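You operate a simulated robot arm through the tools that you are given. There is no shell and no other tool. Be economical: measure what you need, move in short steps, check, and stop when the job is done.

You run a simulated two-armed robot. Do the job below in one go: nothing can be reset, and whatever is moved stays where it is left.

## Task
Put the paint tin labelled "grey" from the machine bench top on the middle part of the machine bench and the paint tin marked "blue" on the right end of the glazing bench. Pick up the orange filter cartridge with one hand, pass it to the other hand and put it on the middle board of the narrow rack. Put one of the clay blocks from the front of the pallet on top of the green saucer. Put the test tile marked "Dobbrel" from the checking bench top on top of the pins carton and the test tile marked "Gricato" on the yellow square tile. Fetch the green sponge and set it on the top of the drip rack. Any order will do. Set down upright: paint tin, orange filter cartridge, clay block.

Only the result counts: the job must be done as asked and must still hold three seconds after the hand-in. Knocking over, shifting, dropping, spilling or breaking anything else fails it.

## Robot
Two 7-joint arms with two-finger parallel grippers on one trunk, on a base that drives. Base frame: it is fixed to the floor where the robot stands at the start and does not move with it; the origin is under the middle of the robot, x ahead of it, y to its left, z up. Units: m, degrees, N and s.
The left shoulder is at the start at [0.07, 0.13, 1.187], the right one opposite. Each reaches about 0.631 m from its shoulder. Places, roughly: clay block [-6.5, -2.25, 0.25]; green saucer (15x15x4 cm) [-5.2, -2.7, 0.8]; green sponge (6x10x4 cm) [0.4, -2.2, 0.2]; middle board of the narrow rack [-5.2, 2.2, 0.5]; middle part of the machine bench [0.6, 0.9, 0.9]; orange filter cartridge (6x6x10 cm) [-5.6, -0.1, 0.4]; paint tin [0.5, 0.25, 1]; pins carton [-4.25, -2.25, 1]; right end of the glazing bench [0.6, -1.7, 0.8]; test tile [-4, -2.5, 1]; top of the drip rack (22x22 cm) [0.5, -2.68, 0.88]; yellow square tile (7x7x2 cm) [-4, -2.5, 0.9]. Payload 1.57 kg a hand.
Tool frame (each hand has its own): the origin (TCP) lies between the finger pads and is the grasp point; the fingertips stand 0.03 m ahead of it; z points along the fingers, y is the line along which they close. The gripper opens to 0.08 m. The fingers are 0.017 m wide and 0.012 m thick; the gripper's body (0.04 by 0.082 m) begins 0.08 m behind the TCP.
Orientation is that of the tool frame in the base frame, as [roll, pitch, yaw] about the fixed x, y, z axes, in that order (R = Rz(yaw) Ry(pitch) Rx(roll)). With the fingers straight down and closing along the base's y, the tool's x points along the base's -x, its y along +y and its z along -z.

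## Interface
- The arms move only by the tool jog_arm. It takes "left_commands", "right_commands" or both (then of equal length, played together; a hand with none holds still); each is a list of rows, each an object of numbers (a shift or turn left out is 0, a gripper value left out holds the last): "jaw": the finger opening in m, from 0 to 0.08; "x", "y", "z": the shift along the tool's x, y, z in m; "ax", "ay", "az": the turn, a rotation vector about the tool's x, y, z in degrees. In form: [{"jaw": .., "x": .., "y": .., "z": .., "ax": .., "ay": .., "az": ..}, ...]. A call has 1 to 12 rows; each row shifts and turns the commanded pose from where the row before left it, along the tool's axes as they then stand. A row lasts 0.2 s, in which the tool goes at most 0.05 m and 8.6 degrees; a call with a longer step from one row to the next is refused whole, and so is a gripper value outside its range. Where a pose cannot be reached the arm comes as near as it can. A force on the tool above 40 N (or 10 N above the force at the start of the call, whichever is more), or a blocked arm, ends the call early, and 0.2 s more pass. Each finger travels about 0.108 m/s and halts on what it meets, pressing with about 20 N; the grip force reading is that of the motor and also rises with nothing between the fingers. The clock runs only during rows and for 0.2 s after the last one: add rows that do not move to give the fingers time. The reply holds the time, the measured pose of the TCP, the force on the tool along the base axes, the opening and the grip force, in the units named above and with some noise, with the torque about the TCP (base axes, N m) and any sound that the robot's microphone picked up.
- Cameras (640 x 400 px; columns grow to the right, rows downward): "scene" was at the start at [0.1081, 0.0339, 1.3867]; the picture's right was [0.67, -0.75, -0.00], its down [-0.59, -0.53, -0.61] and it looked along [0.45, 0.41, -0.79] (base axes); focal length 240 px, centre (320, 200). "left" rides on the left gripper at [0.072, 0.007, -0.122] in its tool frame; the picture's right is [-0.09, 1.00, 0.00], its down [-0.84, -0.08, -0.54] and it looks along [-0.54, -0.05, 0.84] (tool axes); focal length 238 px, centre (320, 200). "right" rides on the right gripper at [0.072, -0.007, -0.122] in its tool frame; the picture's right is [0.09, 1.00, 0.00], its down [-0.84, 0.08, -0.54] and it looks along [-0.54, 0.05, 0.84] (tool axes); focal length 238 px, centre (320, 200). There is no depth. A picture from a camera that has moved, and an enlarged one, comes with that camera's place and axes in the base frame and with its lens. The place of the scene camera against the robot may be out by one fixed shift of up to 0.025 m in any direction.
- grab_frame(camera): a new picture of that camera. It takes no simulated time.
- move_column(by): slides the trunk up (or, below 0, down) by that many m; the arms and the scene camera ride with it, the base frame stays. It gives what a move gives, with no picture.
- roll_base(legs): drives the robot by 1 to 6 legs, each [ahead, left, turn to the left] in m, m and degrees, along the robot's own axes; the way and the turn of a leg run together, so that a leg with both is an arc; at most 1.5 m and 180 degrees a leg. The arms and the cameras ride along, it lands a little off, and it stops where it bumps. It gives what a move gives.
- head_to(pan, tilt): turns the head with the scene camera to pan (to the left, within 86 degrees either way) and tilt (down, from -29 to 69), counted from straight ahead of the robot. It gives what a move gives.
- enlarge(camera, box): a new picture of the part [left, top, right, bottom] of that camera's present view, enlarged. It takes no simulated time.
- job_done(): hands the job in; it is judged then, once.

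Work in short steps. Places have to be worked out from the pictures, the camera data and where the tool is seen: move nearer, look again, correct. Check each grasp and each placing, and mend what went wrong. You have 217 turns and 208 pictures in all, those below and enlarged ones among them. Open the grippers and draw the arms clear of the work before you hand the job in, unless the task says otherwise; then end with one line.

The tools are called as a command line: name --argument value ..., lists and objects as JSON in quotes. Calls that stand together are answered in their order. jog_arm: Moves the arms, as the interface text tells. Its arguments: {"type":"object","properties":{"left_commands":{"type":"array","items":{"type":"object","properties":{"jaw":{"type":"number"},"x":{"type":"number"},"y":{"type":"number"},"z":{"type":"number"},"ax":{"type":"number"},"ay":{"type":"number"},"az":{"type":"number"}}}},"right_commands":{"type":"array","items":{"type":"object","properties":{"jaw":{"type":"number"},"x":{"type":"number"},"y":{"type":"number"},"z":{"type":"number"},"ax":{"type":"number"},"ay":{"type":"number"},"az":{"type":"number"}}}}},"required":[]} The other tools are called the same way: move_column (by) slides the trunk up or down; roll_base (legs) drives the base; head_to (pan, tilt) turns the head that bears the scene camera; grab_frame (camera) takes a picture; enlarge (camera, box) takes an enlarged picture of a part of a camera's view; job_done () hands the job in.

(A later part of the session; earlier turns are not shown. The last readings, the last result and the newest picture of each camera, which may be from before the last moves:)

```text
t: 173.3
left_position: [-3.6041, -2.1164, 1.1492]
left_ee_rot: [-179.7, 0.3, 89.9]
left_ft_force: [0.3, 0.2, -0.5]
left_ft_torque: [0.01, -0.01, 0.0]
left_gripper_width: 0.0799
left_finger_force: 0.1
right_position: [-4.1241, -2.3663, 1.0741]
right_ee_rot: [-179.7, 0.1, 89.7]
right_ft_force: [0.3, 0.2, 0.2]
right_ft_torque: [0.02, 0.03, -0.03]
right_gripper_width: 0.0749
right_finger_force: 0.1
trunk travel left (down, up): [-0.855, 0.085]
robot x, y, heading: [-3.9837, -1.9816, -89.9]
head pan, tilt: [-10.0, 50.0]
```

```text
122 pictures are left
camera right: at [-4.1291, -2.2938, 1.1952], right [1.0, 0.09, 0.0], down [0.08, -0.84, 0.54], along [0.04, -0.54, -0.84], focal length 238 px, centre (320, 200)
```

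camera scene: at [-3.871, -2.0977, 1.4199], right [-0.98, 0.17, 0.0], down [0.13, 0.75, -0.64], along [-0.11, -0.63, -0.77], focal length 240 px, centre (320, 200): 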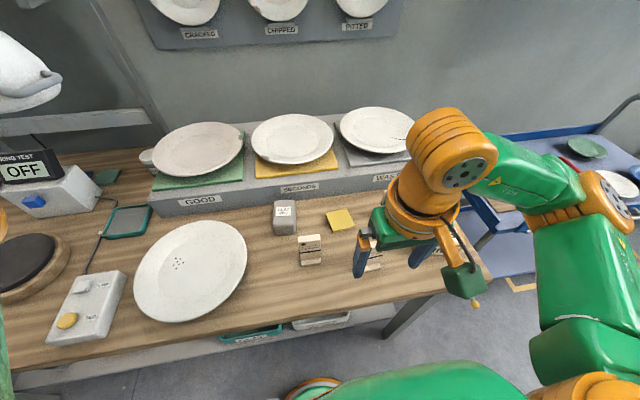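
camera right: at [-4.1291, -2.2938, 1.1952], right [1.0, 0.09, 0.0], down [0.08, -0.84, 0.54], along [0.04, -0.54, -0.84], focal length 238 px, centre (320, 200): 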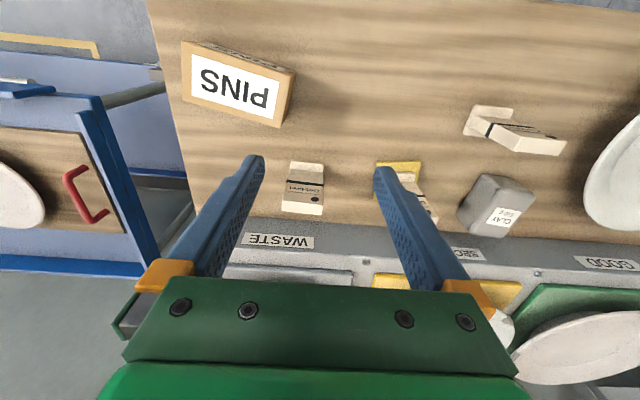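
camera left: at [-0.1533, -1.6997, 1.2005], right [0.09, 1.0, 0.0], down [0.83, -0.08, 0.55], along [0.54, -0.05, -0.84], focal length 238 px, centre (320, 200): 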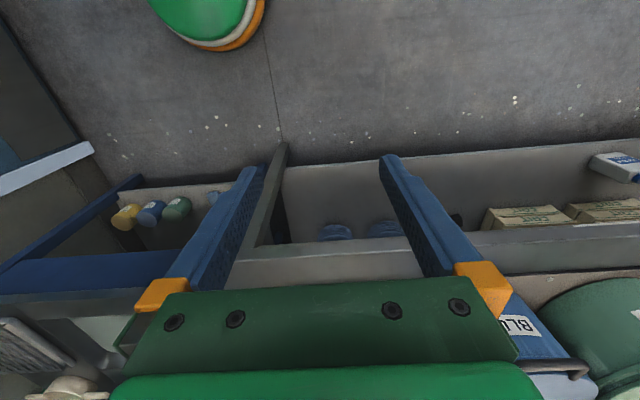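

Dobbrel's top is about (−4.137, −2.464). I move above it and lower partway to check.

jog_arm --right_commands '[{"x": -0.035, "y": -0.004}, {"x": -0.035, "y": -0.005, "z": 0.02}, {"x": -0.028, "y": -0.004, "z": 0.025}, {"z": 0.03}, {}]'

grab_frame --camera "right"

```text
t: 174.5
left_position: [-3.6098, -2.1161, 1.1513]
left_ee_rot: [-179.8, 0.3, 90.0]
left_ft_force: [0.4, 0.3, 0.8]
left_ft_torque: [-0.01, 0.01, -0.01]
left_gripper_width: 0.08
left_finger_force: 0.0
right_position: [-4.1412, -2.4628, 1.0]
right_ee_rot: [179.9, 0.1, 89.8]
right_ft_force: [0.0, 0.2, -0.2]
right_ft_torque: [-0.03, 0.01, 0.0]
right_gripper_width: 0.0752
right_finger_force: 0.2
trunk travel left (down, up): [-0.855, 0.085]
robot x, y, heading: [-3.9892, -1.9812, -89.7]
head pan, tilt: [-10.0, 50.0]
```

```text
121 pictures are left
camera right: at [-4.146, -2.3921, 1.1208], right [1.0, 0.09, 0.0], down [0.08, -0.84, 0.54], along [0.05, -0.54, -0.84], focal length 238 px, centre (320, 200)
```

right: 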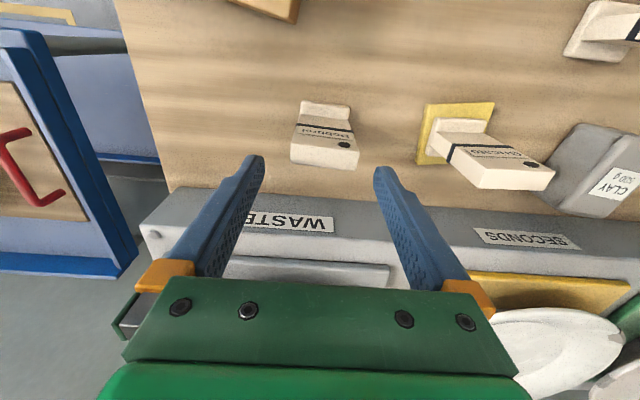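

Aligned. I descend to 0.925, close and lift.

jog_arm --right_commands '[{"z": 0.03, "y": 0.004}, {"z": 0.03}, {"z": 0.015}, {}, {"jaw": 0.035}, {}, {}, {"z": -0.03}, {"z": -0.035}, {"z": -0.035}, {}]'

grab_frame --camera "right"

```text
t: 176.9
left_position: [-3.6077, -2.1161, 1.1502]
left_ee_rot: [-180.0, 0.2, 89.9]
left_ft_force: [0.1, 0.6, 0.2]
left_ft_torque: [-0.01, 0.0, -0.02]
left_gripper_width: 0.0801
left_finger_force: 0.1
right_position: [-4.1351, -2.4644, 1.0236]
right_ee_rot: [-179.8, 0.2, 89.8]
right_ft_force: [0.6, -0.1, -0.6]
right_ft_torque: [0.03, -0.01, -0.02]
right_gripper_width: 0.0501
right_finger_force: 19.8
trunk travel left (down, up): [-0.855, 0.085]
robot x, y, heading: [-3.991, -1.9772, -89.8]
head pan, tilt: [-10.0, 50.0]
```

```text
120 pictures are left
camera right: at [-4.141, -2.3929, 1.1447], right [1.0, 0.09, 0.0], down [0.08, -0.84, 0.54], along [0.05, -0.54, -0.84], focal length 238 px, centre (320, 200)
```

right: 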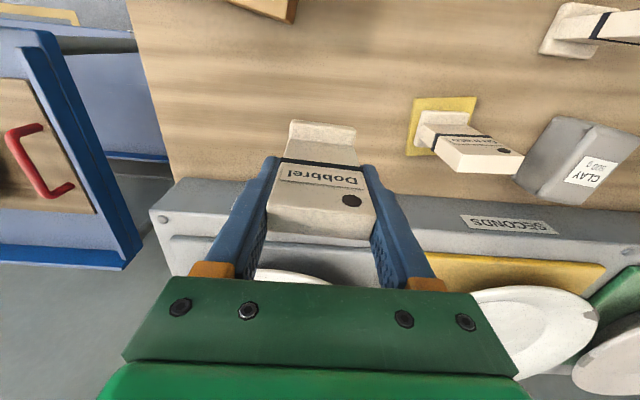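

Held. The carton top triangulates to (−4.215, −2.338, 0.919). I carry the tile there.

jog_arm --right_commands '[{"z": -0.03}, {"x": 0.03, "y": -0.02}, {"x": 0.03, "y": -0.02}, {"x": 0.03, "y": -0.02}, {"x": 0.029, "y": -0.02}, {}]'

grab_frame --camera "right"

grab_frame --camera "scene"

```text
t: 178.3
left_position: [-3.6082, -2.1175, 1.1508]
left_ee_rot: [-180.0, 0.2, 89.9]
left_ft_force: [-0.4, 0.3, -0.1]
left_ft_torque: [-0.01, 0.02, -0.01]
left_gripper_width: 0.0802
left_finger_force: 0.0
right_position: [-4.2158, -2.3467, 1.0531]
right_ee_rot: [-179.9, 0.1, 89.8]
right_ft_force: [0.1, -0.9, -1.7]
right_ft_torque: [-0.01, 0.0, 0.0]
right_gripper_width: 0.0498
right_finger_force: 19.7
trunk travel left (down, up): [-0.855, 0.085]
robot x, y, heading: [-3.9891, -1.981, -89.9]
head pan, tilt: [-10.0, 50.0]
```

```text
119 pictures are left
camera right: at [-4.2216, -2.2729, 1.1735], right [1.0, 0.09, 0.0], down [0.08, -0.84, 0.54], along [0.05, -0.54, -0.84], focal length 238 px, centre (320, 200)
```

right: 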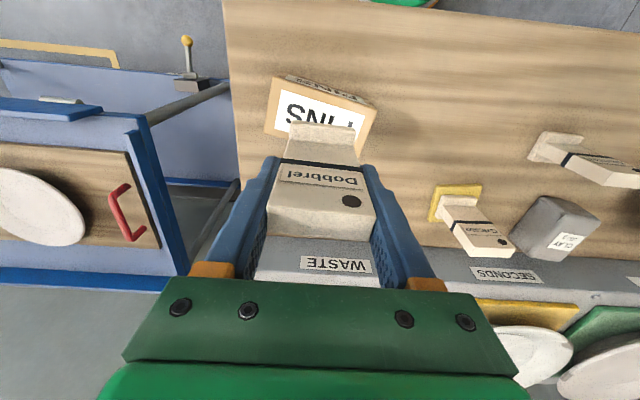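

```text
118 pictures are left
camera scene: at [-3.9998, -2.1226, 1.4199], right [-0.99, 0.17, 0.0], down [0.13, 0.76, -0.64], along [-0.11, -0.63, -0.77], focal length 240 px, centre (320, 200)
```

scene: 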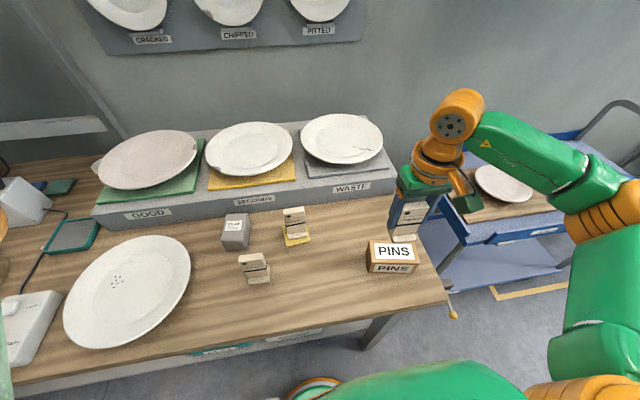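

Aligned over the carton top. I descend.

jog_arm --right_commands '[{"z": 0.03}, {"z": 0.025}, {"z": 0.01}, {"z": 0.003}, {"z": 0.002}, {}]'

```text
t: 179.7
left_position: [-3.6074, -2.117, 1.151]
left_ee_rot: [-179.9, 0.3, 89.9]
left_ft_force: [-0.7, -0.1, -0.7]
left_ft_torque: [-0.01, 0.01, 0.01]
left_gripper_width: 0.0801
left_finger_force: 0.0
right_position: [-4.2172, -2.3451, 0.9837]
right_ee_rot: [-180.0, 0.2, 89.8]
right_ft_force: [0.1, -0.7, 4.1]
right_ft_torque: [-0.09, -0.05, 0.0]
right_gripper_width: 0.0501
right_finger_force: 19.6
trunk travel left (down, up): [-0.855, 0.085]
robot x, y, heading: [-3.9875, -1.981, -89.8]
head pan, tilt: [-10.0, 50.0]
```

Light contact. I press 1 mm more and view it before releasing.

jog_arm --right_commands '[{"z": 0.001}, {}]'

enlarge --camera "scene" --box '[340, 160, 480, 300]'

```text
t: 180.3
left_position: [-3.6069, -2.1164, 1.1491]
left_ee_rot: [-179.8, 0.3, 89.9]
left_ft_force: [0.4, 0.3, 0.1]
left_ft_torque: [0.01, 0.02, -0.04]
left_gripper_width: 0.0799
left_finger_force: 0.1
right_position: [-4.2171, -2.3451, 0.9859]
right_ee_rot: [-180.0, 0.3, 89.8]
right_ft_force: [-2.5, -5.3, 16.0]
right_ft_torque: [-0.17, 0.04, -0.04]
right_gripper_width: 0.0499
right_finger_force: 20.0
trunk travel left (down, up): [-0.855, 0.085]
robot x, y, heading: [-3.9903, -1.9804, -89.7]
head pan, tilt: [-10.0, 50.0]
```

```text
2.86 times, centred on (410, 230) of scene
camera zoom: at [-3.9991, -2.121, 1.4203], right [-0.99, 0.17, 0.0], down [0.13, 0.75, -0.64], along [-0.11, -0.63, -0.77], focal length 685 px, centre (63, 114)
```

zoom: 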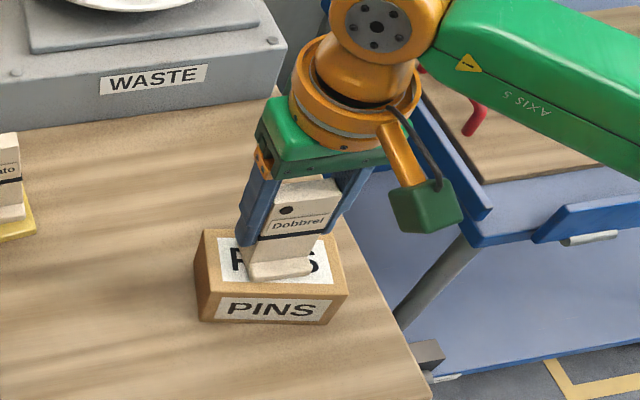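

The tile is well on the carton. I ease off, release, raise and retract.

jog_arm --right_commands '[{"z": -0.001}, {"jaw": 0.06}, {}, {"jaw": 0.075}, {"z": -0.03}, {"z": -0.04}, {"z": -0.04}, {"x": 0.04}, {"x": 0.04}, {"x": 0.04}, {}]'

enlarge --camera "scene" --box '[200, 160, 480, 320]'

```text
t: 182.7
left_position: [-3.6076, -2.1174, 1.1504]
left_ee_rot: [-179.8, 0.3, 89.9]
left_ft_force: [-0.1, 0.2, 0.2]
left_ft_torque: [0.05, 0.01, 0.03]
left_gripper_width: 0.0801
left_finger_force: 0.1
right_position: [-4.2156, -2.2253, 1.0922]
right_ee_rot: [-179.9, 0.1, 89.8]
right_ft_force: [0.5, 0.3, -0.2]
right_ft_torque: [-0.03, -0.05, -0.02]
right_gripper_width: 0.0749
right_finger_force: 0.1
trunk travel left (down, up): [-0.855, 0.085]
robot x, y, heading: [-3.9926, -1.9845, -90.0]
head pan, tilt: [-10.0, 50.0]
```

```text
2.29 times, centred on (340, 240) of scene
camera zoom: at [-3.9995, -2.1224, 1.4199], right [-0.99, 0.17, 0.0], down [0.13, 0.76, -0.64], along [-0.11, -0.63, -0.77], focal length 548 px, centre (274, 109)
```

zoom: 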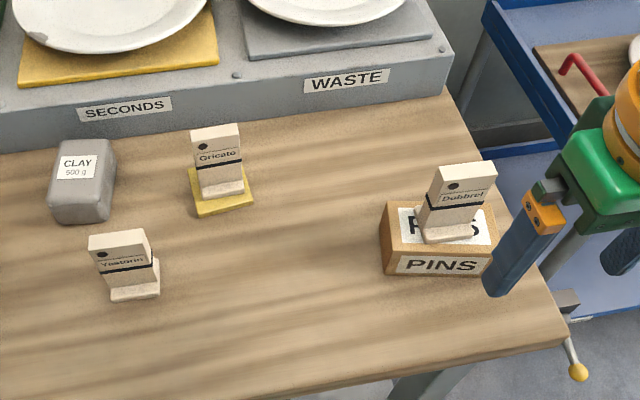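

Both tiles are placed. Next the clay: I back off and look toward the cart and the pallet.

roll_base --legs '[[-0.5, 0, 0], [0, -0.9, 0]]'

head_to --pan -10 --tilt 30

grab_frame --camera "scene"

head_to --pan -65 --tilt 30

grab_frame --camera "scene"

```text
t: 190.0
left_position: [-4.5151, -1.6218, 1.1494]
left_ee_rot: [-179.7, 0.3, 89.6]
left_ft_force: [0.9, 1.2, 0.1]
left_ft_torque: [0.02, 0.03, -0.01]
left_gripper_width: 0.0801
left_finger_force: 0.0
right_position: [-5.123, -1.7263, 1.0928]
right_ee_rot: [-179.9, 0.1, 89.4]
right_ft_force: [-0.3, 0.1, -0.4]
right_ft_torque: [0.03, 0.02, -0.01]
right_gripper_width: 0.075
right_finger_force: 0.0
trunk travel left (down, up): [-0.855, 0.085]
robot x, y, heading: [-4.8965, -1.4807, -90.1]
head pan, tilt: [-10.0, 50.0]
```

```text
t: 190.9
left_position: [-4.5162, -1.622, 1.1513]
left_ee_rot: [-179.9, 0.3, 89.5]
left_ft_force: [-0.1, 0.0, -0.1]
left_ft_torque: [-0.05, 0.02, -0.03]
left_gripper_width: 0.0804
left_finger_force: 0.1
right_position: [-5.1233, -1.7267, 1.0931]
right_ee_rot: [-179.9, 0.1, 89.5]
right_ft_force: [-0.8, 0.8, 0.4]
right_ft_torque: [0.01, -0.02, 0.02]
right_gripper_width: 0.0753
right_finger_force: 0.1
trunk travel left (down, up): [-0.855, 0.085]
robot x, y, heading: [-4.8913, -1.4805, -90.2]
head pan, tilt: [-10.0, 30.0]
```

```text
115 pictures are left
camera scene: at [-4.9102, -1.6377, 1.4494], right [-0.98, 0.18, 0.0], down [0.09, 0.49, -0.87], along [-0.15, -0.85, -0.5], focal length 240 px, centre (320, 200)
```

scene: 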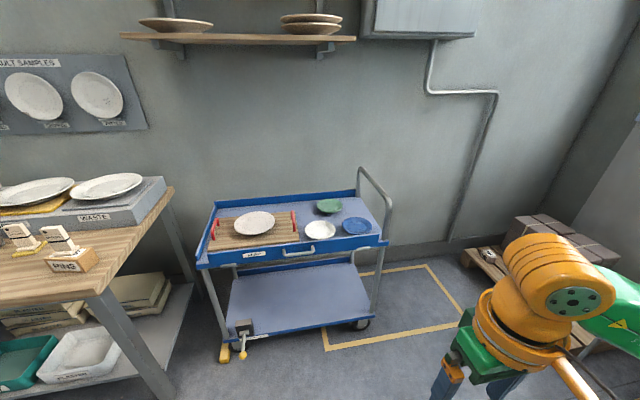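

```text
t: 192.1
left_position: [-4.5145, -1.6229, 1.1503]
left_ee_rot: [-179.9, 0.3, 89.5]
left_ft_force: [-0.3, -0.7, 0.2]
left_ft_torque: [0.0, 0.01, 0.03]
left_gripper_width: 0.0801
left_finger_force: 0.0
right_position: [-5.1236, -1.7263, 1.0929]
right_ee_rot: [-180.0, 0.1, 89.5]
right_ft_force: [0.5, 0.6, -0.3]
right_ft_torque: [-0.04, 0.03, 0.02]
right_gripper_width: 0.0747
right_finger_force: 0.1
trunk travel left (down, up): [-0.855, 0.085]
robot x, y, heading: [-4.8954, -1.4849, -89.8]
head pan, tilt: [-65.0, 30.0]
```

```text
114 pictures are left
camera scene: at [-4.976, -1.5867, 1.4495], right [-0.42, 0.91, 0.0], down [0.45, 0.21, -0.87], along [-0.79, -0.36, -0.5], focal length 240 px, centre (320, 200)
```

scene: 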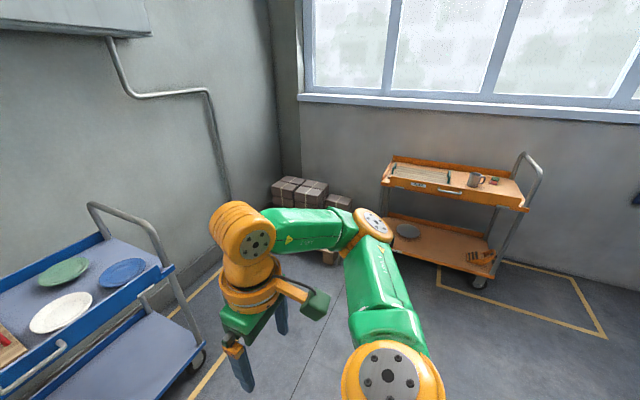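

A blue cart with saucers, an orange cart by the far wall, and the pallet in the corner. I move closer, turned toward the pallet, and pull the right arm in for a clear view.

roll_base --legs '[[0, -0.6, 0], [0, 0, -40]]'

head_to --pan 10 --tilt 35

grab_frame --camera "scene"

```text
t: 197.3
left_position: [-5.2874, -1.8309, 1.1501]
left_ee_rot: [-179.9, 0.3, 48.8]
left_ft_force: [-0.3, 0.5, 0.0]
left_ft_torque: [-0.01, 0.01, -0.02]
left_gripper_width: 0.0798
left_finger_force: 0.1
right_position: [-5.818, -1.5137, 1.0913]
right_ee_rot: [-179.8, 0.1, 48.8]
right_ft_force: [0.6, 0.0, 0.5]
right_ft_torque: [0.01, 0.0, 0.01]
right_gripper_width: 0.0751
right_finger_force: 0.1
trunk travel left (down, up): [-0.855, 0.085]
robot x, y, heading: [-5.485, -1.4775, -130.6]
head pan, tilt: [-65.0, 30.0]
```

```text
t: 198.8
left_position: [-5.2882, -1.8317, 1.1497]
left_ee_rot: [-179.9, 0.3, 48.8]
left_ft_force: [-0.4, -0.9, 0.0]
left_ft_torque: [-0.02, -0.03, 0.0]
left_gripper_width: 0.0797
left_finger_force: 0.1
right_position: [-5.8177, -1.5134, 1.0921]
right_ee_rot: [180.0, 0.1, 48.8]
right_ft_force: [0.3, -0.4, 0.1]
right_ft_torque: [0.01, 0.0, 0.02]
right_gripper_width: 0.075
right_finger_force: 0.1
trunk travel left (down, up): [-0.855, 0.085]
robot x, y, heading: [-5.4831, -1.4767, -130.5]
head pan, tilt: [10.0, 35.0]
```

```text
113 pictures are left
camera scene: at [-5.5621, -1.6073, 1.4417], right [-0.86, 0.51, 0.0], down [0.3, 0.49, -0.82], along [-0.42, -0.7, -0.57], focal length 240 px, centre (320, 200)
```

scene: 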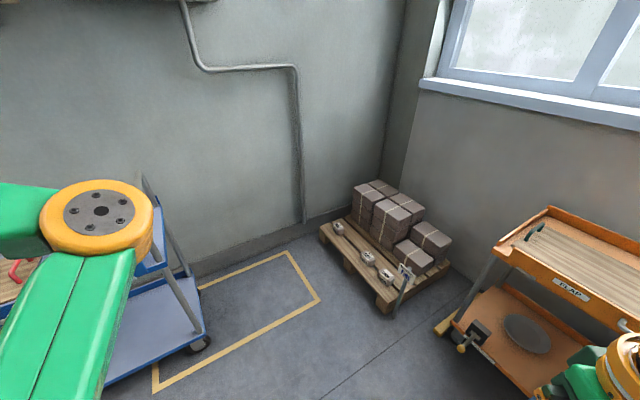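

enlarge --camera "scene" --box '[300, 160, 480, 320]'

```text
2.50 times, centred on (390, 240) of scene
camera zoom: at [-5.5621, -1.6073, 1.4417], right [-0.86, 0.51, 0.0], down [0.3, 0.49, -0.82], along [-0.42, -0.7, -0.57], focal length 599 px, centre (145, 100)
```

zoom: 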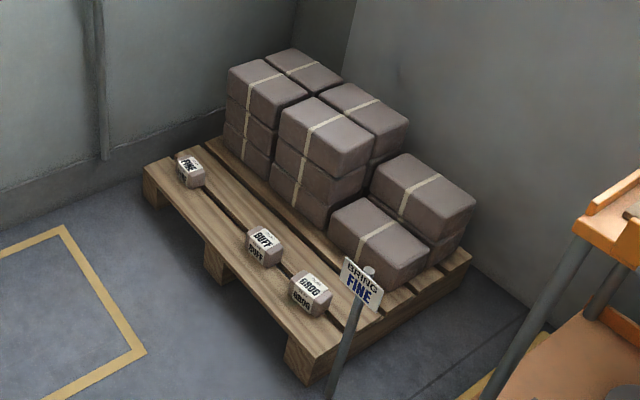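

The sign says BRING FINE, so the FINE block is the one to take, at about (−6.40, −2.735). I tuck the hands in, and approach turned to about 210° so the left arm can reach it.

jog_arm --left_commands '[{"x": -0.035, "y": -0.03}, {"x": -0.035, "y": -0.03}, {"x": -0.035, "y": -0.03}, {"x": -0.035, "y": -0.03}, {"x": -0.03, "y": -0.03}, {"x": -0.02, "y": -0.03}, {}]' --right_commands '[{"x": 0.03, "z": -0.03}, {"x": 0.03, "z": -0.03}, {"x": 0.03, "z": -0.03}, {}, {}, {}, {}]'

roll_base --legs '[[0, 0, -19.5], [0.75, 0.4, 0]]'

head_to --pan 15 --tilt 50

grab_frame --camera "scene"

grab_frame --camera "left"

```text
t: 200.4
left_position: [-5.4686, -1.8992, 1.1614]
left_ee_rot: [-179.8, 0.3, 48.7]
left_ft_force: [0.2, 0.5, -1.1]
left_ft_torque: [0.0, -0.03, 0.01]
left_gripper_width: 0.0801
left_finger_force: 0.1
left hand out of reach, approached as far as the arm can: row 4, 5, 6
right_position: [-5.7565, -1.4442, 1.1821]
right_ee_rot: [-179.9, 0.0, 48.8]
right_ft_force: [0.4, -0.4, 0.0]
right_ft_torque: [0.03, 0.02, 0.0]
right_gripper_width: 0.075
right_finger_force: 0.1
trunk travel left (down, up): [-0.855, 0.085]
robot x, y, heading: [-5.4882, -1.4756, -131.1]
head pan, tilt: [10.0, 35.0]
```

```text
t: 206.0
left_position: [-6.0766, -2.6032, 1.1615]
left_ee_rot: [-180.0, 0.3, 29.3]
left_ft_force: [-0.6, 0.4, -1.2]
left_ft_torque: [-0.01, -0.01, 0.0]
left_gripper_width: 0.0797
left_finger_force: 0.1
right_position: [-6.1992, -2.0792, 1.1826]
right_ee_rot: [180.0, 0.3, 29.4]
right_ft_force: [-0.3, -0.3, 1.5]
right_ft_torque: [-0.01, 0.01, 0.01]
right_gripper_width: 0.0749
right_finger_force: 0.1
trunk travel left (down, up): [-0.855, 0.085]
robot x, y, heading: [-5.9503, -2.2005, -150.6]
head pan, tilt: [10.0, 35.0]
```

```text
t: 206.8
left_position: [-6.0785, -2.6042, 1.1614]
left_ee_rot: [-179.9, 0.3, 29.4]
left_ft_force: [-0.5, 0.0, 0.8]
left_ft_torque: [0.02, 0.01, 0.0]
left_gripper_width: 0.0803
left_finger_force: 0.0
right_position: [-6.1996, -2.0803, 1.1829]
right_ee_rot: [-180.0, 0.1, 29.2]
right_ft_force: [0.2, 0.3, -0.2]
right_ft_torque: [0.02, -0.02, 0.01]
right_gripper_width: 0.075
right_finger_force: 0.1
trunk travel left (down, up): [-0.855, 0.085]
robot x, y, heading: [-5.9507, -2.2061, -150.3]
head pan, tilt: [15.0, 50.0]
```

```text
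111 pictures are left
camera scene: at [-6.0511, -2.295, 1.42], right [-0.7, 0.71, 0.0], down [0.55, 0.54, -0.64], along [-0.46, -0.45, -0.77], focal length 240 px, centre (320, 200)
```

scene: 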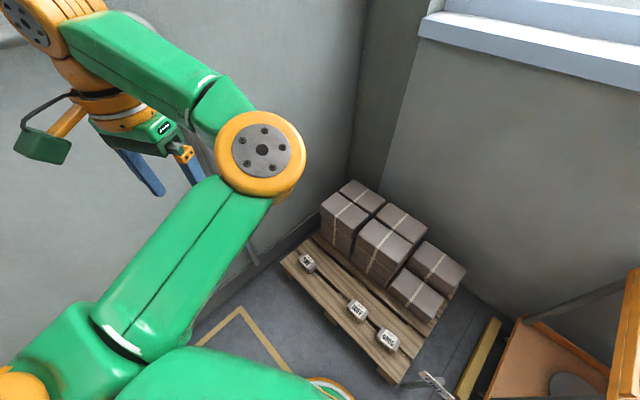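

```text
110 pictures are left
camera left: at [-6.0124, -2.5755, 1.2825], right [0.41, -0.91, 0.0], down [-0.76, -0.34, 0.55], along [-0.5, -0.22, -0.84], focal length 238 px, centre (320, 200)
```

left: 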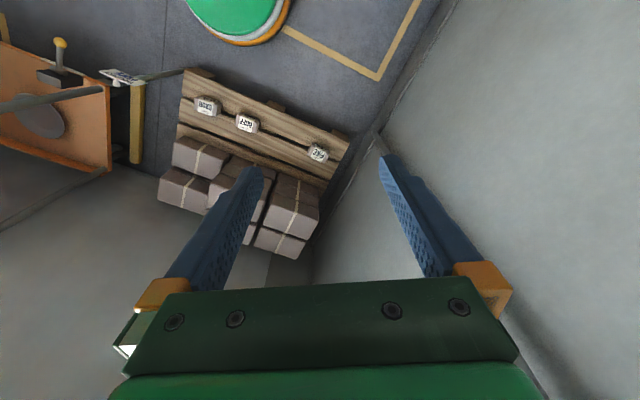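

FINE reads about (−6.42, −2.744) from the hand camera, and the wall is at y ≈ −3.0. I finish the approach and lower the trunk.

roll_base --legs '[[0.19, 0.15, 0]]'

move_column --by -0.4

move_column --by -0.33

grab_frame --camera "left"

grab_frame --camera "scene"

```text
t: 208.6
left_position: [-6.1672, -2.8252, 1.1629]
left_ee_rot: [180.0, 0.4, 29.4]
left_ft_force: [0.0, 0.0, 0.2]
left_ft_torque: [0.04, -0.01, -0.02]
left_gripper_width: 0.0799
left_finger_force: 0.0
right_position: [-6.2894, -2.3005, 1.1833]
right_ee_rot: [-180.0, 0.2, 29.5]
right_ft_force: [-0.2, -0.1, 0.6]
right_ft_torque: [-0.04, 0.02, -0.03]
right_gripper_width: 0.0754
right_finger_force: 0.0
trunk travel left (down, up): [-0.855, 0.085]
robot x, y, heading: [-6.0448, -2.4239, -150.3]
head pan, tilt: [15.0, 50.0]
```

```text
t: 212.4
left_position: [-6.1678, -2.8291, 0.7612]
left_ee_rot: [-179.9, 0.3, 29.4]
left_ft_force: [-0.1, 0.1, 0.0]
left_ft_torque: [0.0, -0.02, -0.02]
left_gripper_width: 0.0799
left_finger_force: 0.1
right_position: [-6.2894, -2.304, 0.7822]
right_ee_rot: [-179.8, 0.1, 29.4]
right_ft_force: [0.0, -0.6, -0.1]
right_ft_torque: [0.0, 0.04, 0.01]
right_gripper_width: 0.0749
right_finger_force: 0.0
trunk travel left (down, up): [-0.455, 0.485]
robot x, y, heading: [-6.0448, -2.4245, -150.4]
head pan, tilt: [15.0, 50.0]
```

```text
t: 215.7
left_position: [-6.169, -2.8276, 0.4311]
left_ee_rot: [-179.9, 0.3, 29.4]
left_ft_force: [0.1, 0.6, -0.3]
left_ft_torque: [-0.04, 0.01, -0.02]
left_gripper_width: 0.08
left_finger_force: 0.1
right_position: [-6.2907, -2.3038, 0.4536]
right_ee_rot: [-179.9, 0.0, 29.4]
right_ft_force: [-0.4, -0.4, -0.4]
right_ft_torque: [0.02, 0.01, 0.02]
right_gripper_width: 0.075
right_finger_force: 0.0
trunk travel left (down, up): [-0.125, 0.815]
robot x, y, heading: [-6.0479, -2.4269, -150.4]
head pan, tilt: [15.0, 50.0]
```

```text
109 pictures are left
camera left: at [-6.103, -2.7992, 0.5526], right [0.41, -0.91, 0.0], down [-0.76, -0.34, 0.55], along [-0.5, -0.22, -0.84], focal length 238 px, centre (320, 200)
```

left: 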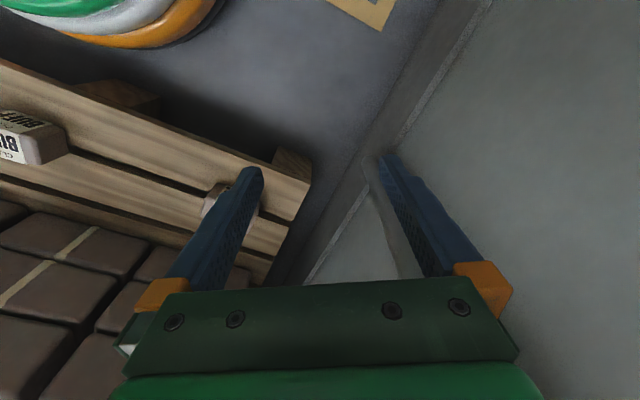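

```text
108 pictures are left
camera scene: at [-6.1418, -2.5188, 0.69], right [-0.7, 0.71, 0.0], down [0.54, 0.54, -0.64], along [-0.46, -0.45, -0.77], focal length 240 px, centre (320, 200)
```

scene: 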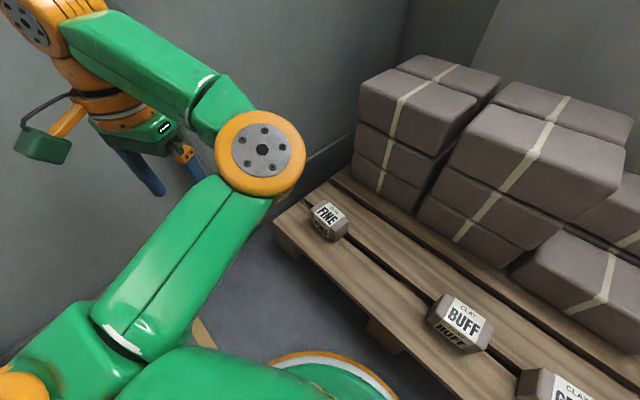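

I zoom in on the FINE block for its size and orientation.

enlarge --camera "scene" --box '[270, 170, 390, 270]'

```text
4.00 times, centred on (330, 220) of scene
camera zoom: at [-6.1418, -2.5188, 0.69], right [-0.7, 0.71, 0.0], down [0.54, 0.54, -0.64], along [-0.46, -0.45, -0.77], focal length 959 px, centre (280, 120)
```

zoom: 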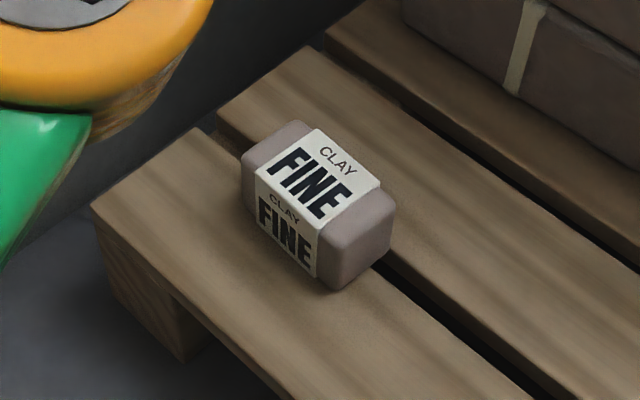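

The block is about 4.4 cm (x) by 8.8 cm (y). I turn the left wrist 60° so the fingers close along x, then move toward it.

jog_arm --left_commands '[{"az": -8.5}, {"az": -8.5}, {"az": -8.5}, {"az": -8.5}, {"az": -8.5}, {"az": -8.5}, {"az": -8.5}, {}, {}]'

grab_frame --camera "left"

```text
t: 217.7
left_position: [-6.1696, -2.8274, 0.4306]
left_ee_rot: [-179.6, 0.0, 88.9]
left_ft_force: [0.9, -0.7, -0.4]
left_ft_torque: [0.02, 0.0, -0.04]
left_gripper_width: 0.0798
left_finger_force: 0.1
right_position: [-6.2913, -2.3048, 0.4536]
right_ee_rot: [180.0, 0.1, 29.3]
right_ft_force: [-0.1, 0.2, -0.1]
right_ft_torque: [-0.04, -0.01, 0.0]
right_gripper_width: 0.0749
right_finger_force: 0.1
trunk travel left (down, up): [-0.125, 0.815]
robot x, y, heading: [-6.0432, -2.4201, -150.4]
head pan, tilt: [15.0, 50.0]
```

```text
106 pictures are left
camera left: at [-6.1609, -2.7569, 0.5529], right [0.99, -0.11, -0.01], down [-0.09, -0.84, 0.54], along [-0.06, -0.54, -0.84], focal length 238 px, centre (320, 200)
```

left: 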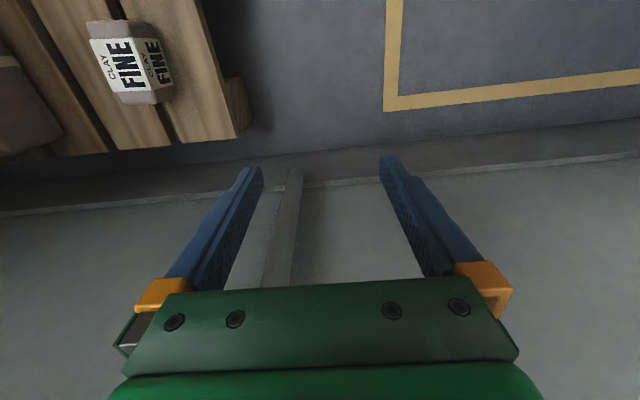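

The block's top centre is about (−6.43, −2.747). I move over it.

jog_arm --left_commands '[{"x": 0.016, "y": -0.043}, {"x": 0.016, "y": -0.043}, {"x": 0.016, "y": -0.043}, {"x": 0.016, "y": -0.043}, {"x": 0.016, "y": -0.043}, {"y": -0.043}, {}]'

grab_frame --camera "left"

grab_frame --camera "scene"

```text
t: 219.3
left_position: [-6.2271, -2.8395, 0.4223]
left_ee_rot: [-179.6, 0.1, 88.8]
left_ft_force: [0.8, 0.0, 0.2]
left_ft_torque: [0.01, -0.03, 0.04]
left_gripper_width: 0.0803
left_finger_force: 0.0
left hand out of reach, approached as far as the arm can: row 1, 2, 3, 4, 5, 6
right_position: [-6.2913, -2.3054, 0.4517]
right_ee_rot: [-179.9, 0.2, 29.4]
right_ft_force: [-0.6, 0.2, -0.6]
right_ft_torque: [0.02, 0.01, -0.01]
right_gripper_width: 0.075
right_finger_force: 0.0
trunk travel left (down, up): [-0.125, 0.815]
robot x, y, heading: [-6.0476, -2.4213, -150.4]
head pan, tilt: [15.0, 50.0]
```

```text
105 pictures are left
camera left: at [-6.2196, -2.7691, 0.5436], right [0.99, -0.11, -0.01], down [-0.09, -0.83, 0.54], along [-0.07, -0.54, -0.84], focal length 238 px, centre (320, 200)
```

left: 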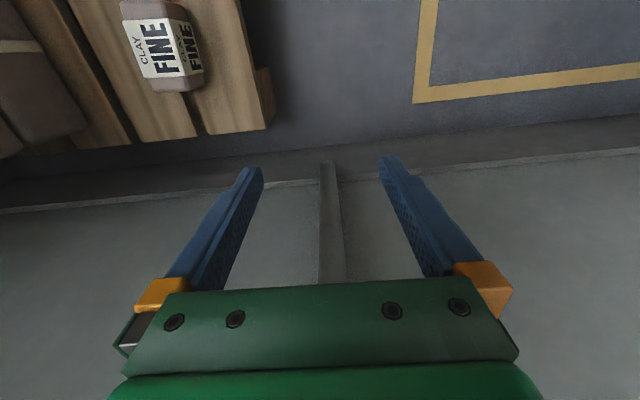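

```text
104 pictures are left
camera scene: at [-6.1418, -2.5188, 0.69], right [-0.7, 0.71, 0.0], down [0.54, 0.54, -0.64], along [-0.46, -0.45, -0.77], focal length 240 px, centre (320, 200)
```

scene: 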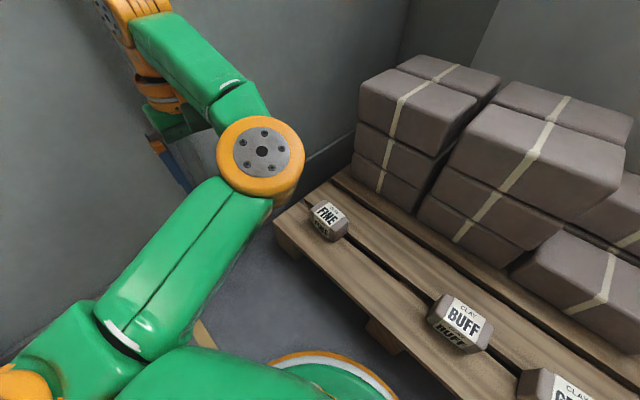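

The left arm reaches better outward than inward, so I rotate the base 20° to the right to bring the block to the left arm's outer side.

roll_base --legs '[[0, 0, -20]]'

jog_arm --left_commands '[{"az": -8.5}, {"az": -8.5}, {"az": -3.5}, {}]'

grab_frame --camera "left"

```text
t: 220.7
left_position: [-6.3563, -2.7542, 0.4231]
left_ee_rot: [-179.7, 0.0, 69.1]
left_ft_force: [0.4, 0.4, 0.9]
left_ft_torque: [0.0, -0.01, -0.02]
left_gripper_width: 0.0799
left_finger_force: 0.0
right_position: [-6.2362, -2.2293, 0.4529]
right_ee_rot: [-179.9, 0.1, 9.7]
right_ft_force: [0.7, 0.4, 0.3]
right_ft_torque: [0.0, 0.01, -0.02]
right_gripper_width: 0.0749
right_finger_force: 0.2
trunk travel left (down, up): [-0.125, 0.815]
robot x, y, heading: [-6.0414, -2.4249, -169.8]
head pan, tilt: [15.0, 50.0]
```

```text
t: 221.7
left_position: [-6.2974, -2.7669, 0.4088]
left_ee_rot: [-179.6, -0.1, 89.6]
left_ft_force: [-0.1, 0.0, 0.7]
left_ft_torque: [0.0, 0.0, 0.0]
left_gripper_width: 0.0799
left_finger_force: 0.1
left hand out of reach, approached as far as the arm can: row 1, 2, 3
right_position: [-6.2352, -2.2287, 0.4526]
right_ee_rot: [180.0, 0.1, 9.7]
right_ft_force: [0.1, 0.3, 0.4]
right_ft_torque: [-0.01, 0.02, -0.01]
right_gripper_width: 0.0752
right_finger_force: 0.1
trunk travel left (down, up): [-0.125, 0.815]
robot x, y, heading: [-6.0402, -2.4248, -169.7]
head pan, tilt: [15.0, 50.0]
```

```text
103 pictures are left
camera left: at [-6.2896, -2.6962, 0.5307], right [1.0, -0.1, -0.01], down [-0.08, -0.84, 0.54], along [-0.06, -0.54, -0.84], focal length 238 px, centre (320, 200)
```

left: 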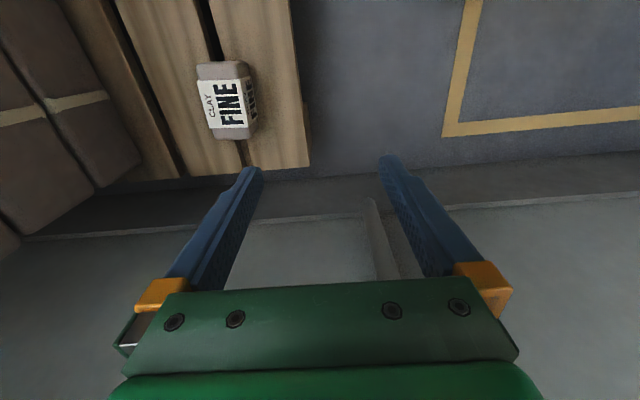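

Turning the wrist this way costs reach. The opposite direction (closing along x from the other side) should have more joint range, so I rotate the other way.

jog_arm --left_commands '[{"az": 8.5}, {"az": 8.5}, {"az": 8.5}, {"az": 8.5}, {"az": 8.5}, {"az": 8.5}, {"az": 8.5}, {"az": 8.5}, {"az": 8.5}, {"az": 8.5}, {"az": 8.5}, {"az": 8.5}]'

jog_arm --left_commands '[{"az": 8.5}, {"az": 8.5}, {"az": 8.5}, {"az": 8.5}, {"az": 8.5}, {"az": 8.5}, {"az": 8.5}, {"az": 8.5}, {"az": 8.5}, {"az": 1}, {}]'

grab_frame --camera "left"

```text
t: 224.3
left_position: [-6.2966, -2.7671, 0.4088]
left_ee_rot: [180.0, 0.4, -12.6]
left_ft_force: [-0.6, 0.4, -0.5]
left_ft_torque: [0.02, 0.03, 0.01]
left_gripper_width: 0.0801
left_finger_force: 0.0
right_position: [-6.2351, -2.2292, 0.4529]
right_ee_rot: [-179.9, 0.1, 9.7]
right_ft_force: [-0.2, -0.4, 0.5]
right_ft_torque: [0.01, -0.02, -0.01]
right_gripper_width: 0.0748
right_finger_force: 0.0
trunk travel left (down, up): [-0.125, 0.815]
robot x, y, heading: [-6.0442, -2.4277, -170.0]
head pan, tilt: [15.0, 50.0]
```

```text
t: 226.7
left_position: [-6.2959, -2.7668, 0.4085]
left_ee_rot: [179.7, 0.0, -90.0]
left_ft_force: [0.4, 0.1, 0.2]
left_ft_torque: [-0.04, 0.0, 0.02]
left_gripper_width: 0.0801
left_finger_force: 0.2
right_position: [-6.2356, -2.2286, 0.4536]
right_ee_rot: [-179.8, 0.1, 9.7]
right_ft_force: [-0.1, 0.6, 0.3]
right_ft_torque: [0.01, -0.03, -0.01]
right_gripper_width: 0.075
right_finger_force: 0.1
trunk travel left (down, up): [-0.125, 0.815]
robot x, y, heading: [-6.0462, -2.428, -170.0]
head pan, tilt: [15.0, 50.0]
```

```text
102 pictures are left
camera left: at [-6.3029, -2.8405, 0.5308], right [-1.0, 0.09, 0.01], down [0.08, 0.84, 0.54], along [0.04, 0.54, -0.84], focal length 238 px, centre (320, 200)
```

left: 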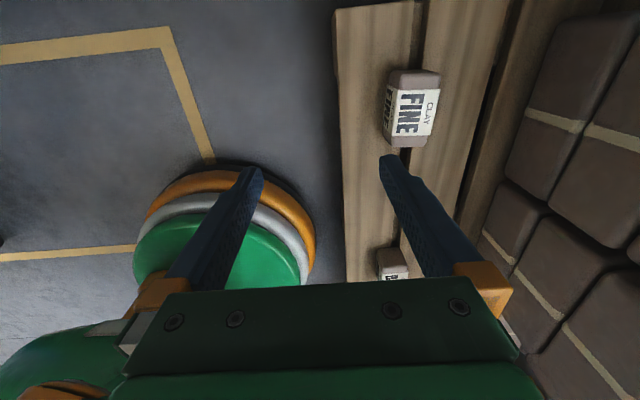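

That worked. Block centre ≈ (−6.433, −2.753); I move over it.

jog_arm --left_commands '[{"x": -0.005, "y": 0.045}, {"x": -0.005, "y": 0.045}, {"x": -0.004, "y": 0.046}, {}, {}]'

grab_frame --camera "left"

grab_frame --camera "scene"

```text
t: 227.9
left_position: [-6.4325, -2.7554, 0.4109]
left_ee_rot: [179.7, 0.1, -89.9]
left_ft_force: [-0.3, -0.7, 0.2]
left_ft_torque: [-0.01, -0.02, -0.02]
left_gripper_width: 0.08
left_finger_force: 0.1
right_position: [-6.2352, -2.2301, 0.4527]
right_ee_rot: [-179.9, 0.1, 9.7]
right_ft_force: [-0.4, -0.4, 0.0]
right_ft_torque: [-0.01, 0.02, 0.0]
right_gripper_width: 0.075
right_finger_force: 0.1
trunk travel left (down, up): [-0.125, 0.815]
robot x, y, heading: [-6.0463, -2.4241, -170.1]
head pan, tilt: [15.0, 50.0]
```

```text
101 pictures are left
camera left: at [-6.4399, -2.8278, 0.5326], right [-1.0, 0.09, 0.01], down [0.08, 0.84, 0.54], along [0.04, 0.54, -0.84], focal length 238 px, centre (320, 200)
```

left: 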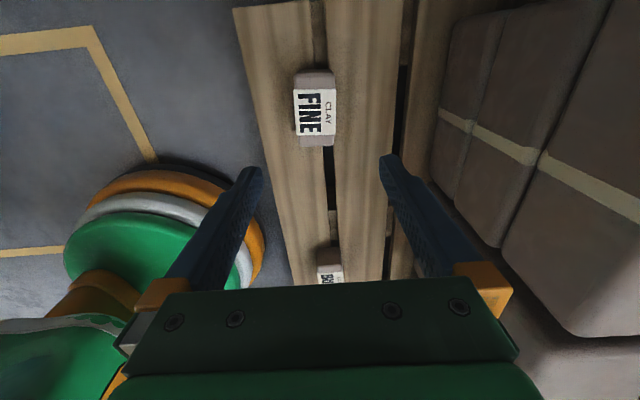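

```text
100 pictures are left
camera scene: at [-6.1626, -2.4811, 0.69], right [-0.42, 0.91, 0.0], down [0.69, 0.32, -0.64], along [-0.58, -0.27, -0.77], focal length 240 px, centre (320, 200)
```

scene: 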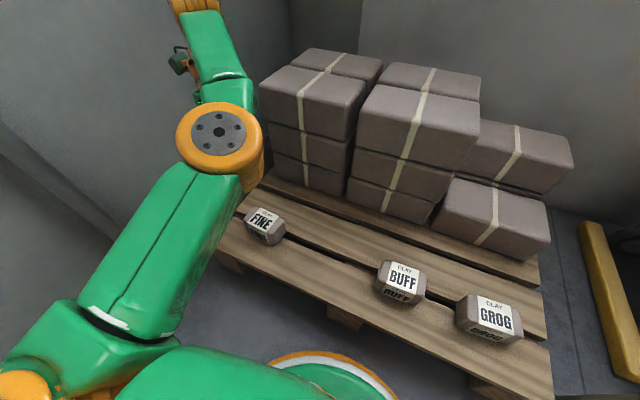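

Centred, with block top z ≈ 0.19. I descend toward TCP z 0.185 with a stop to check.

jog_arm --left_commands '[{"z": 0.045, "x": 0.001}, {"z": 0.045}, {"z": 0.045}, {"z": 0.03}, {}, {}]'

grab_frame --camera "left"

```text
t: 229.3
left_position: [-6.4335, -2.7548, 0.245]
left_ee_rot: [179.7, 0.2, -89.9]
left_ft_force: [0.4, 0.1, -0.4]
left_ft_torque: [0.01, 0.0, -0.02]
left_gripper_width: 0.0798
left_finger_force: 0.2
right_position: [-6.2354, -2.2296, 0.453]
right_ee_rot: [-179.9, 0.0, 9.7]
right_ft_force: [-0.5, -0.3, -0.4]
right_ft_torque: [-0.01, -0.02, 0.03]
right_gripper_width: 0.0752
right_finger_force: 0.0
trunk travel left (down, up): [-0.125, 0.815]
robot x, y, heading: [-6.0475, -2.423, -170.0]
head pan, tilt: [15.0, 50.0]
```

```text
99 pictures are left
camera left: at [-6.4404, -2.8283, 0.3659], right [-1.0, 0.09, 0.01], down [0.08, 0.84, 0.54], along [0.04, 0.54, -0.84], focal length 238 px, centre (320, 200)
```

left: 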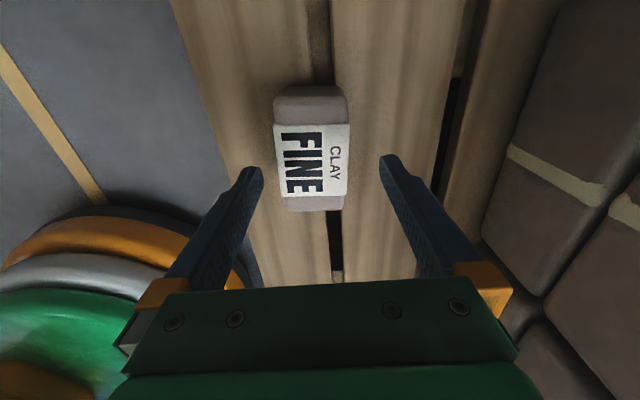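

Still centred. I descend the last 6 cm, close, and lift.

jog_arm --left_commands '[{"z": 0.03, "y": -0.003}, {"z": 0.028}, {}, {"jaw": 0.05}, {"jaw": 0.035}, {}, {}, {"z": -0.03}, {"z": -0.04}, {"z": -0.045}, {}]'

grab_frame --camera "left"

```text
t: 231.7
left_position: [-6.4301, -2.7551, 0.3025]
left_ee_rot: [179.7, 0.1, -89.9]
left_ft_force: [-0.2, -0.2, -5.4]
left_ft_torque: [-0.05, 0.0, 0.02]
left_gripper_width: 0.0557
left_finger_force: 20.2
right_position: [-6.2364, -2.2287, 0.4541]
right_ee_rot: [-179.9, 0.1, 9.7]
right_ft_force: [-0.1, -0.2, 0.4]
right_ft_torque: [-0.02, -0.03, -0.04]
right_gripper_width: 0.0751
right_finger_force: 0.0
trunk travel left (down, up): [-0.125, 0.815]
robot x, y, heading: [-6.0452, -2.4239, -169.9]
head pan, tilt: [15.0, 50.0]
```

```text
98 pictures are left
camera left: at [-6.4377, -2.827, 0.4244], right [-1.0, 0.09, 0.0], down [0.08, 0.84, 0.54], along [0.04, 0.54, -0.84], focal length 238 px, centre (320, 200)
```

left: 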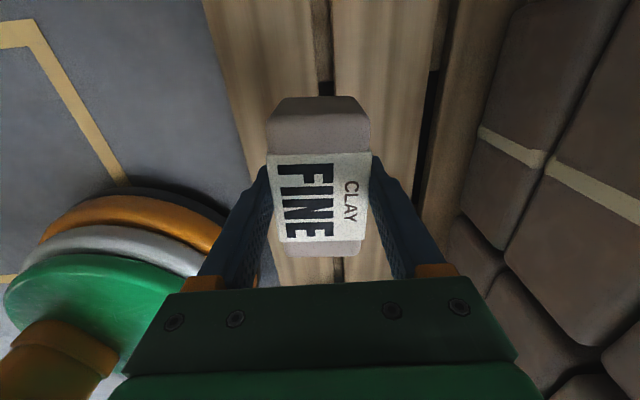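

FINE is held (about 0.55 kg). I raise the trunk, then back out diagonally and turn toward the blue cart.

move_column --by 0.4

move_column --by 0.3

roll_base --legs '[[-0.25, -0.5, 0], [-0.1, -0.3, 0], [0, 0, 80]]'

head_to --pan 15 --tilt 35

grab_frame --camera "scene"

```text
t: 235.6
left_position: [-6.4323, -2.7554, 0.7024]
left_ee_rot: [179.6, 0.2, -89.9]
left_ft_force: [-0.3, -0.3, -6.1]
left_ft_torque: [-0.06, -0.01, -0.01]
left_gripper_width: 0.0558
left_finger_force: 19.9
right_position: [-6.2362, -2.2297, 0.8535]
right_ee_rot: [-179.9, 0.1, 9.7]
right_ft_force: [0.0, 0.0, -1.2]
right_ft_torque: [0.01, 0.02, -0.01]
right_gripper_width: 0.075
right_finger_force: 0.1
trunk travel left (down, up): [-0.525, 0.415]
robot x, y, heading: [-6.0489, -2.4263, -170.1]
head pan, tilt: [15.0, 50.0]
```

```text
t: 238.6
left_position: [-6.4308, -2.7552, 1.0024]
left_ee_rot: [179.7, 0.0, -89.9]
left_ft_force: [1.1, 0.0, -6.2]
left_ft_torque: [0.0, 0.0, 0.0]
left_gripper_width: 0.0556
left_finger_force: 20.3
right_position: [-6.2374, -2.2299, 1.1532]
right_ee_rot: [-179.9, 0.0, 9.6]
right_ft_force: [0.5, -1.1, -0.6]
right_ft_torque: [0.01, 0.01, 0.0]
right_gripper_width: 0.0747
right_finger_force: 0.1
trunk travel left (down, up): [-0.825, 0.115]
robot x, y, heading: [-6.0467, -2.4213, -170.1]
head pan, tilt: [15.0, 50.0]
```

```text
t: 247.1
left_position: [-5.5718, -1.989, 1.0027]
left_ee_rot: [179.7, 0.0, -8.7]
left_ft_force: [-1.1, 0.5, -6.0]
left_ft_torque: [0.0, -0.01, 0.0]
left_gripper_width: 0.0556
left_finger_force: 20.8
right_position: [-6.0601, -1.7151, 1.1527]
right_ee_rot: [-180.0, 0.0, 90.9]
right_ft_force: [-0.2, -0.7, -0.5]
right_ft_torque: [-0.01, 0.0, 0.02]
right_gripper_width: 0.0749
right_finger_force: 0.0
trunk travel left (down, up): [-0.825, 0.115]
robot x, y, heading: [-5.8401, -1.5574, -88.8]
head pan, tilt: [15.0, 50.0]
```

```text
t: 247.8
left_position: [-5.5727, -1.9884, 1.0018]
left_ee_rot: [179.7, 0.2, -8.7]
left_ft_force: [-0.8, -0.2, -5.5]
left_ft_torque: [0.01, -0.07, 0.02]
left_gripper_width: 0.0559
left_finger_force: 20.0
right_position: [-6.0599, -1.7145, 1.1527]
right_ee_rot: [-179.9, 0.1, 90.9]
right_ft_force: [0.2, -0.2, -0.3]
right_ft_torque: [0.0, -0.02, -0.01]
right_gripper_width: 0.075
right_finger_force: 0.0
trunk travel left (down, up): [-0.825, 0.115]
robot x, y, heading: [-5.8328, -1.5548, -88.9]
head pan, tilt: [15.0, 35.0]
```

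```text
97 pictures are left
camera scene: at [-5.8101, -1.7085, 1.4114], right [-0.96, -0.28, 0.0], down [-0.16, 0.55, -0.82], along [0.23, -0.79, -0.58], focal length 240 px, centre (320, 200)
```

scene: 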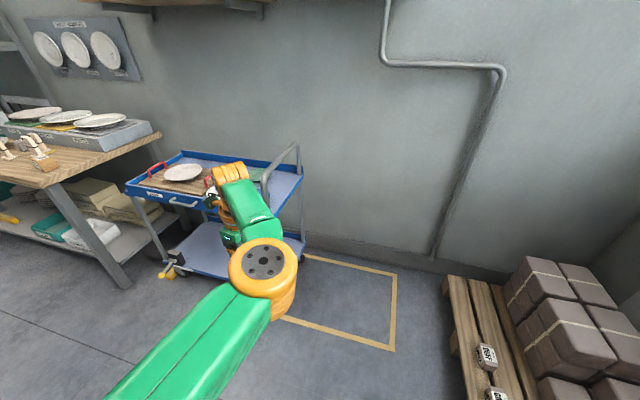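

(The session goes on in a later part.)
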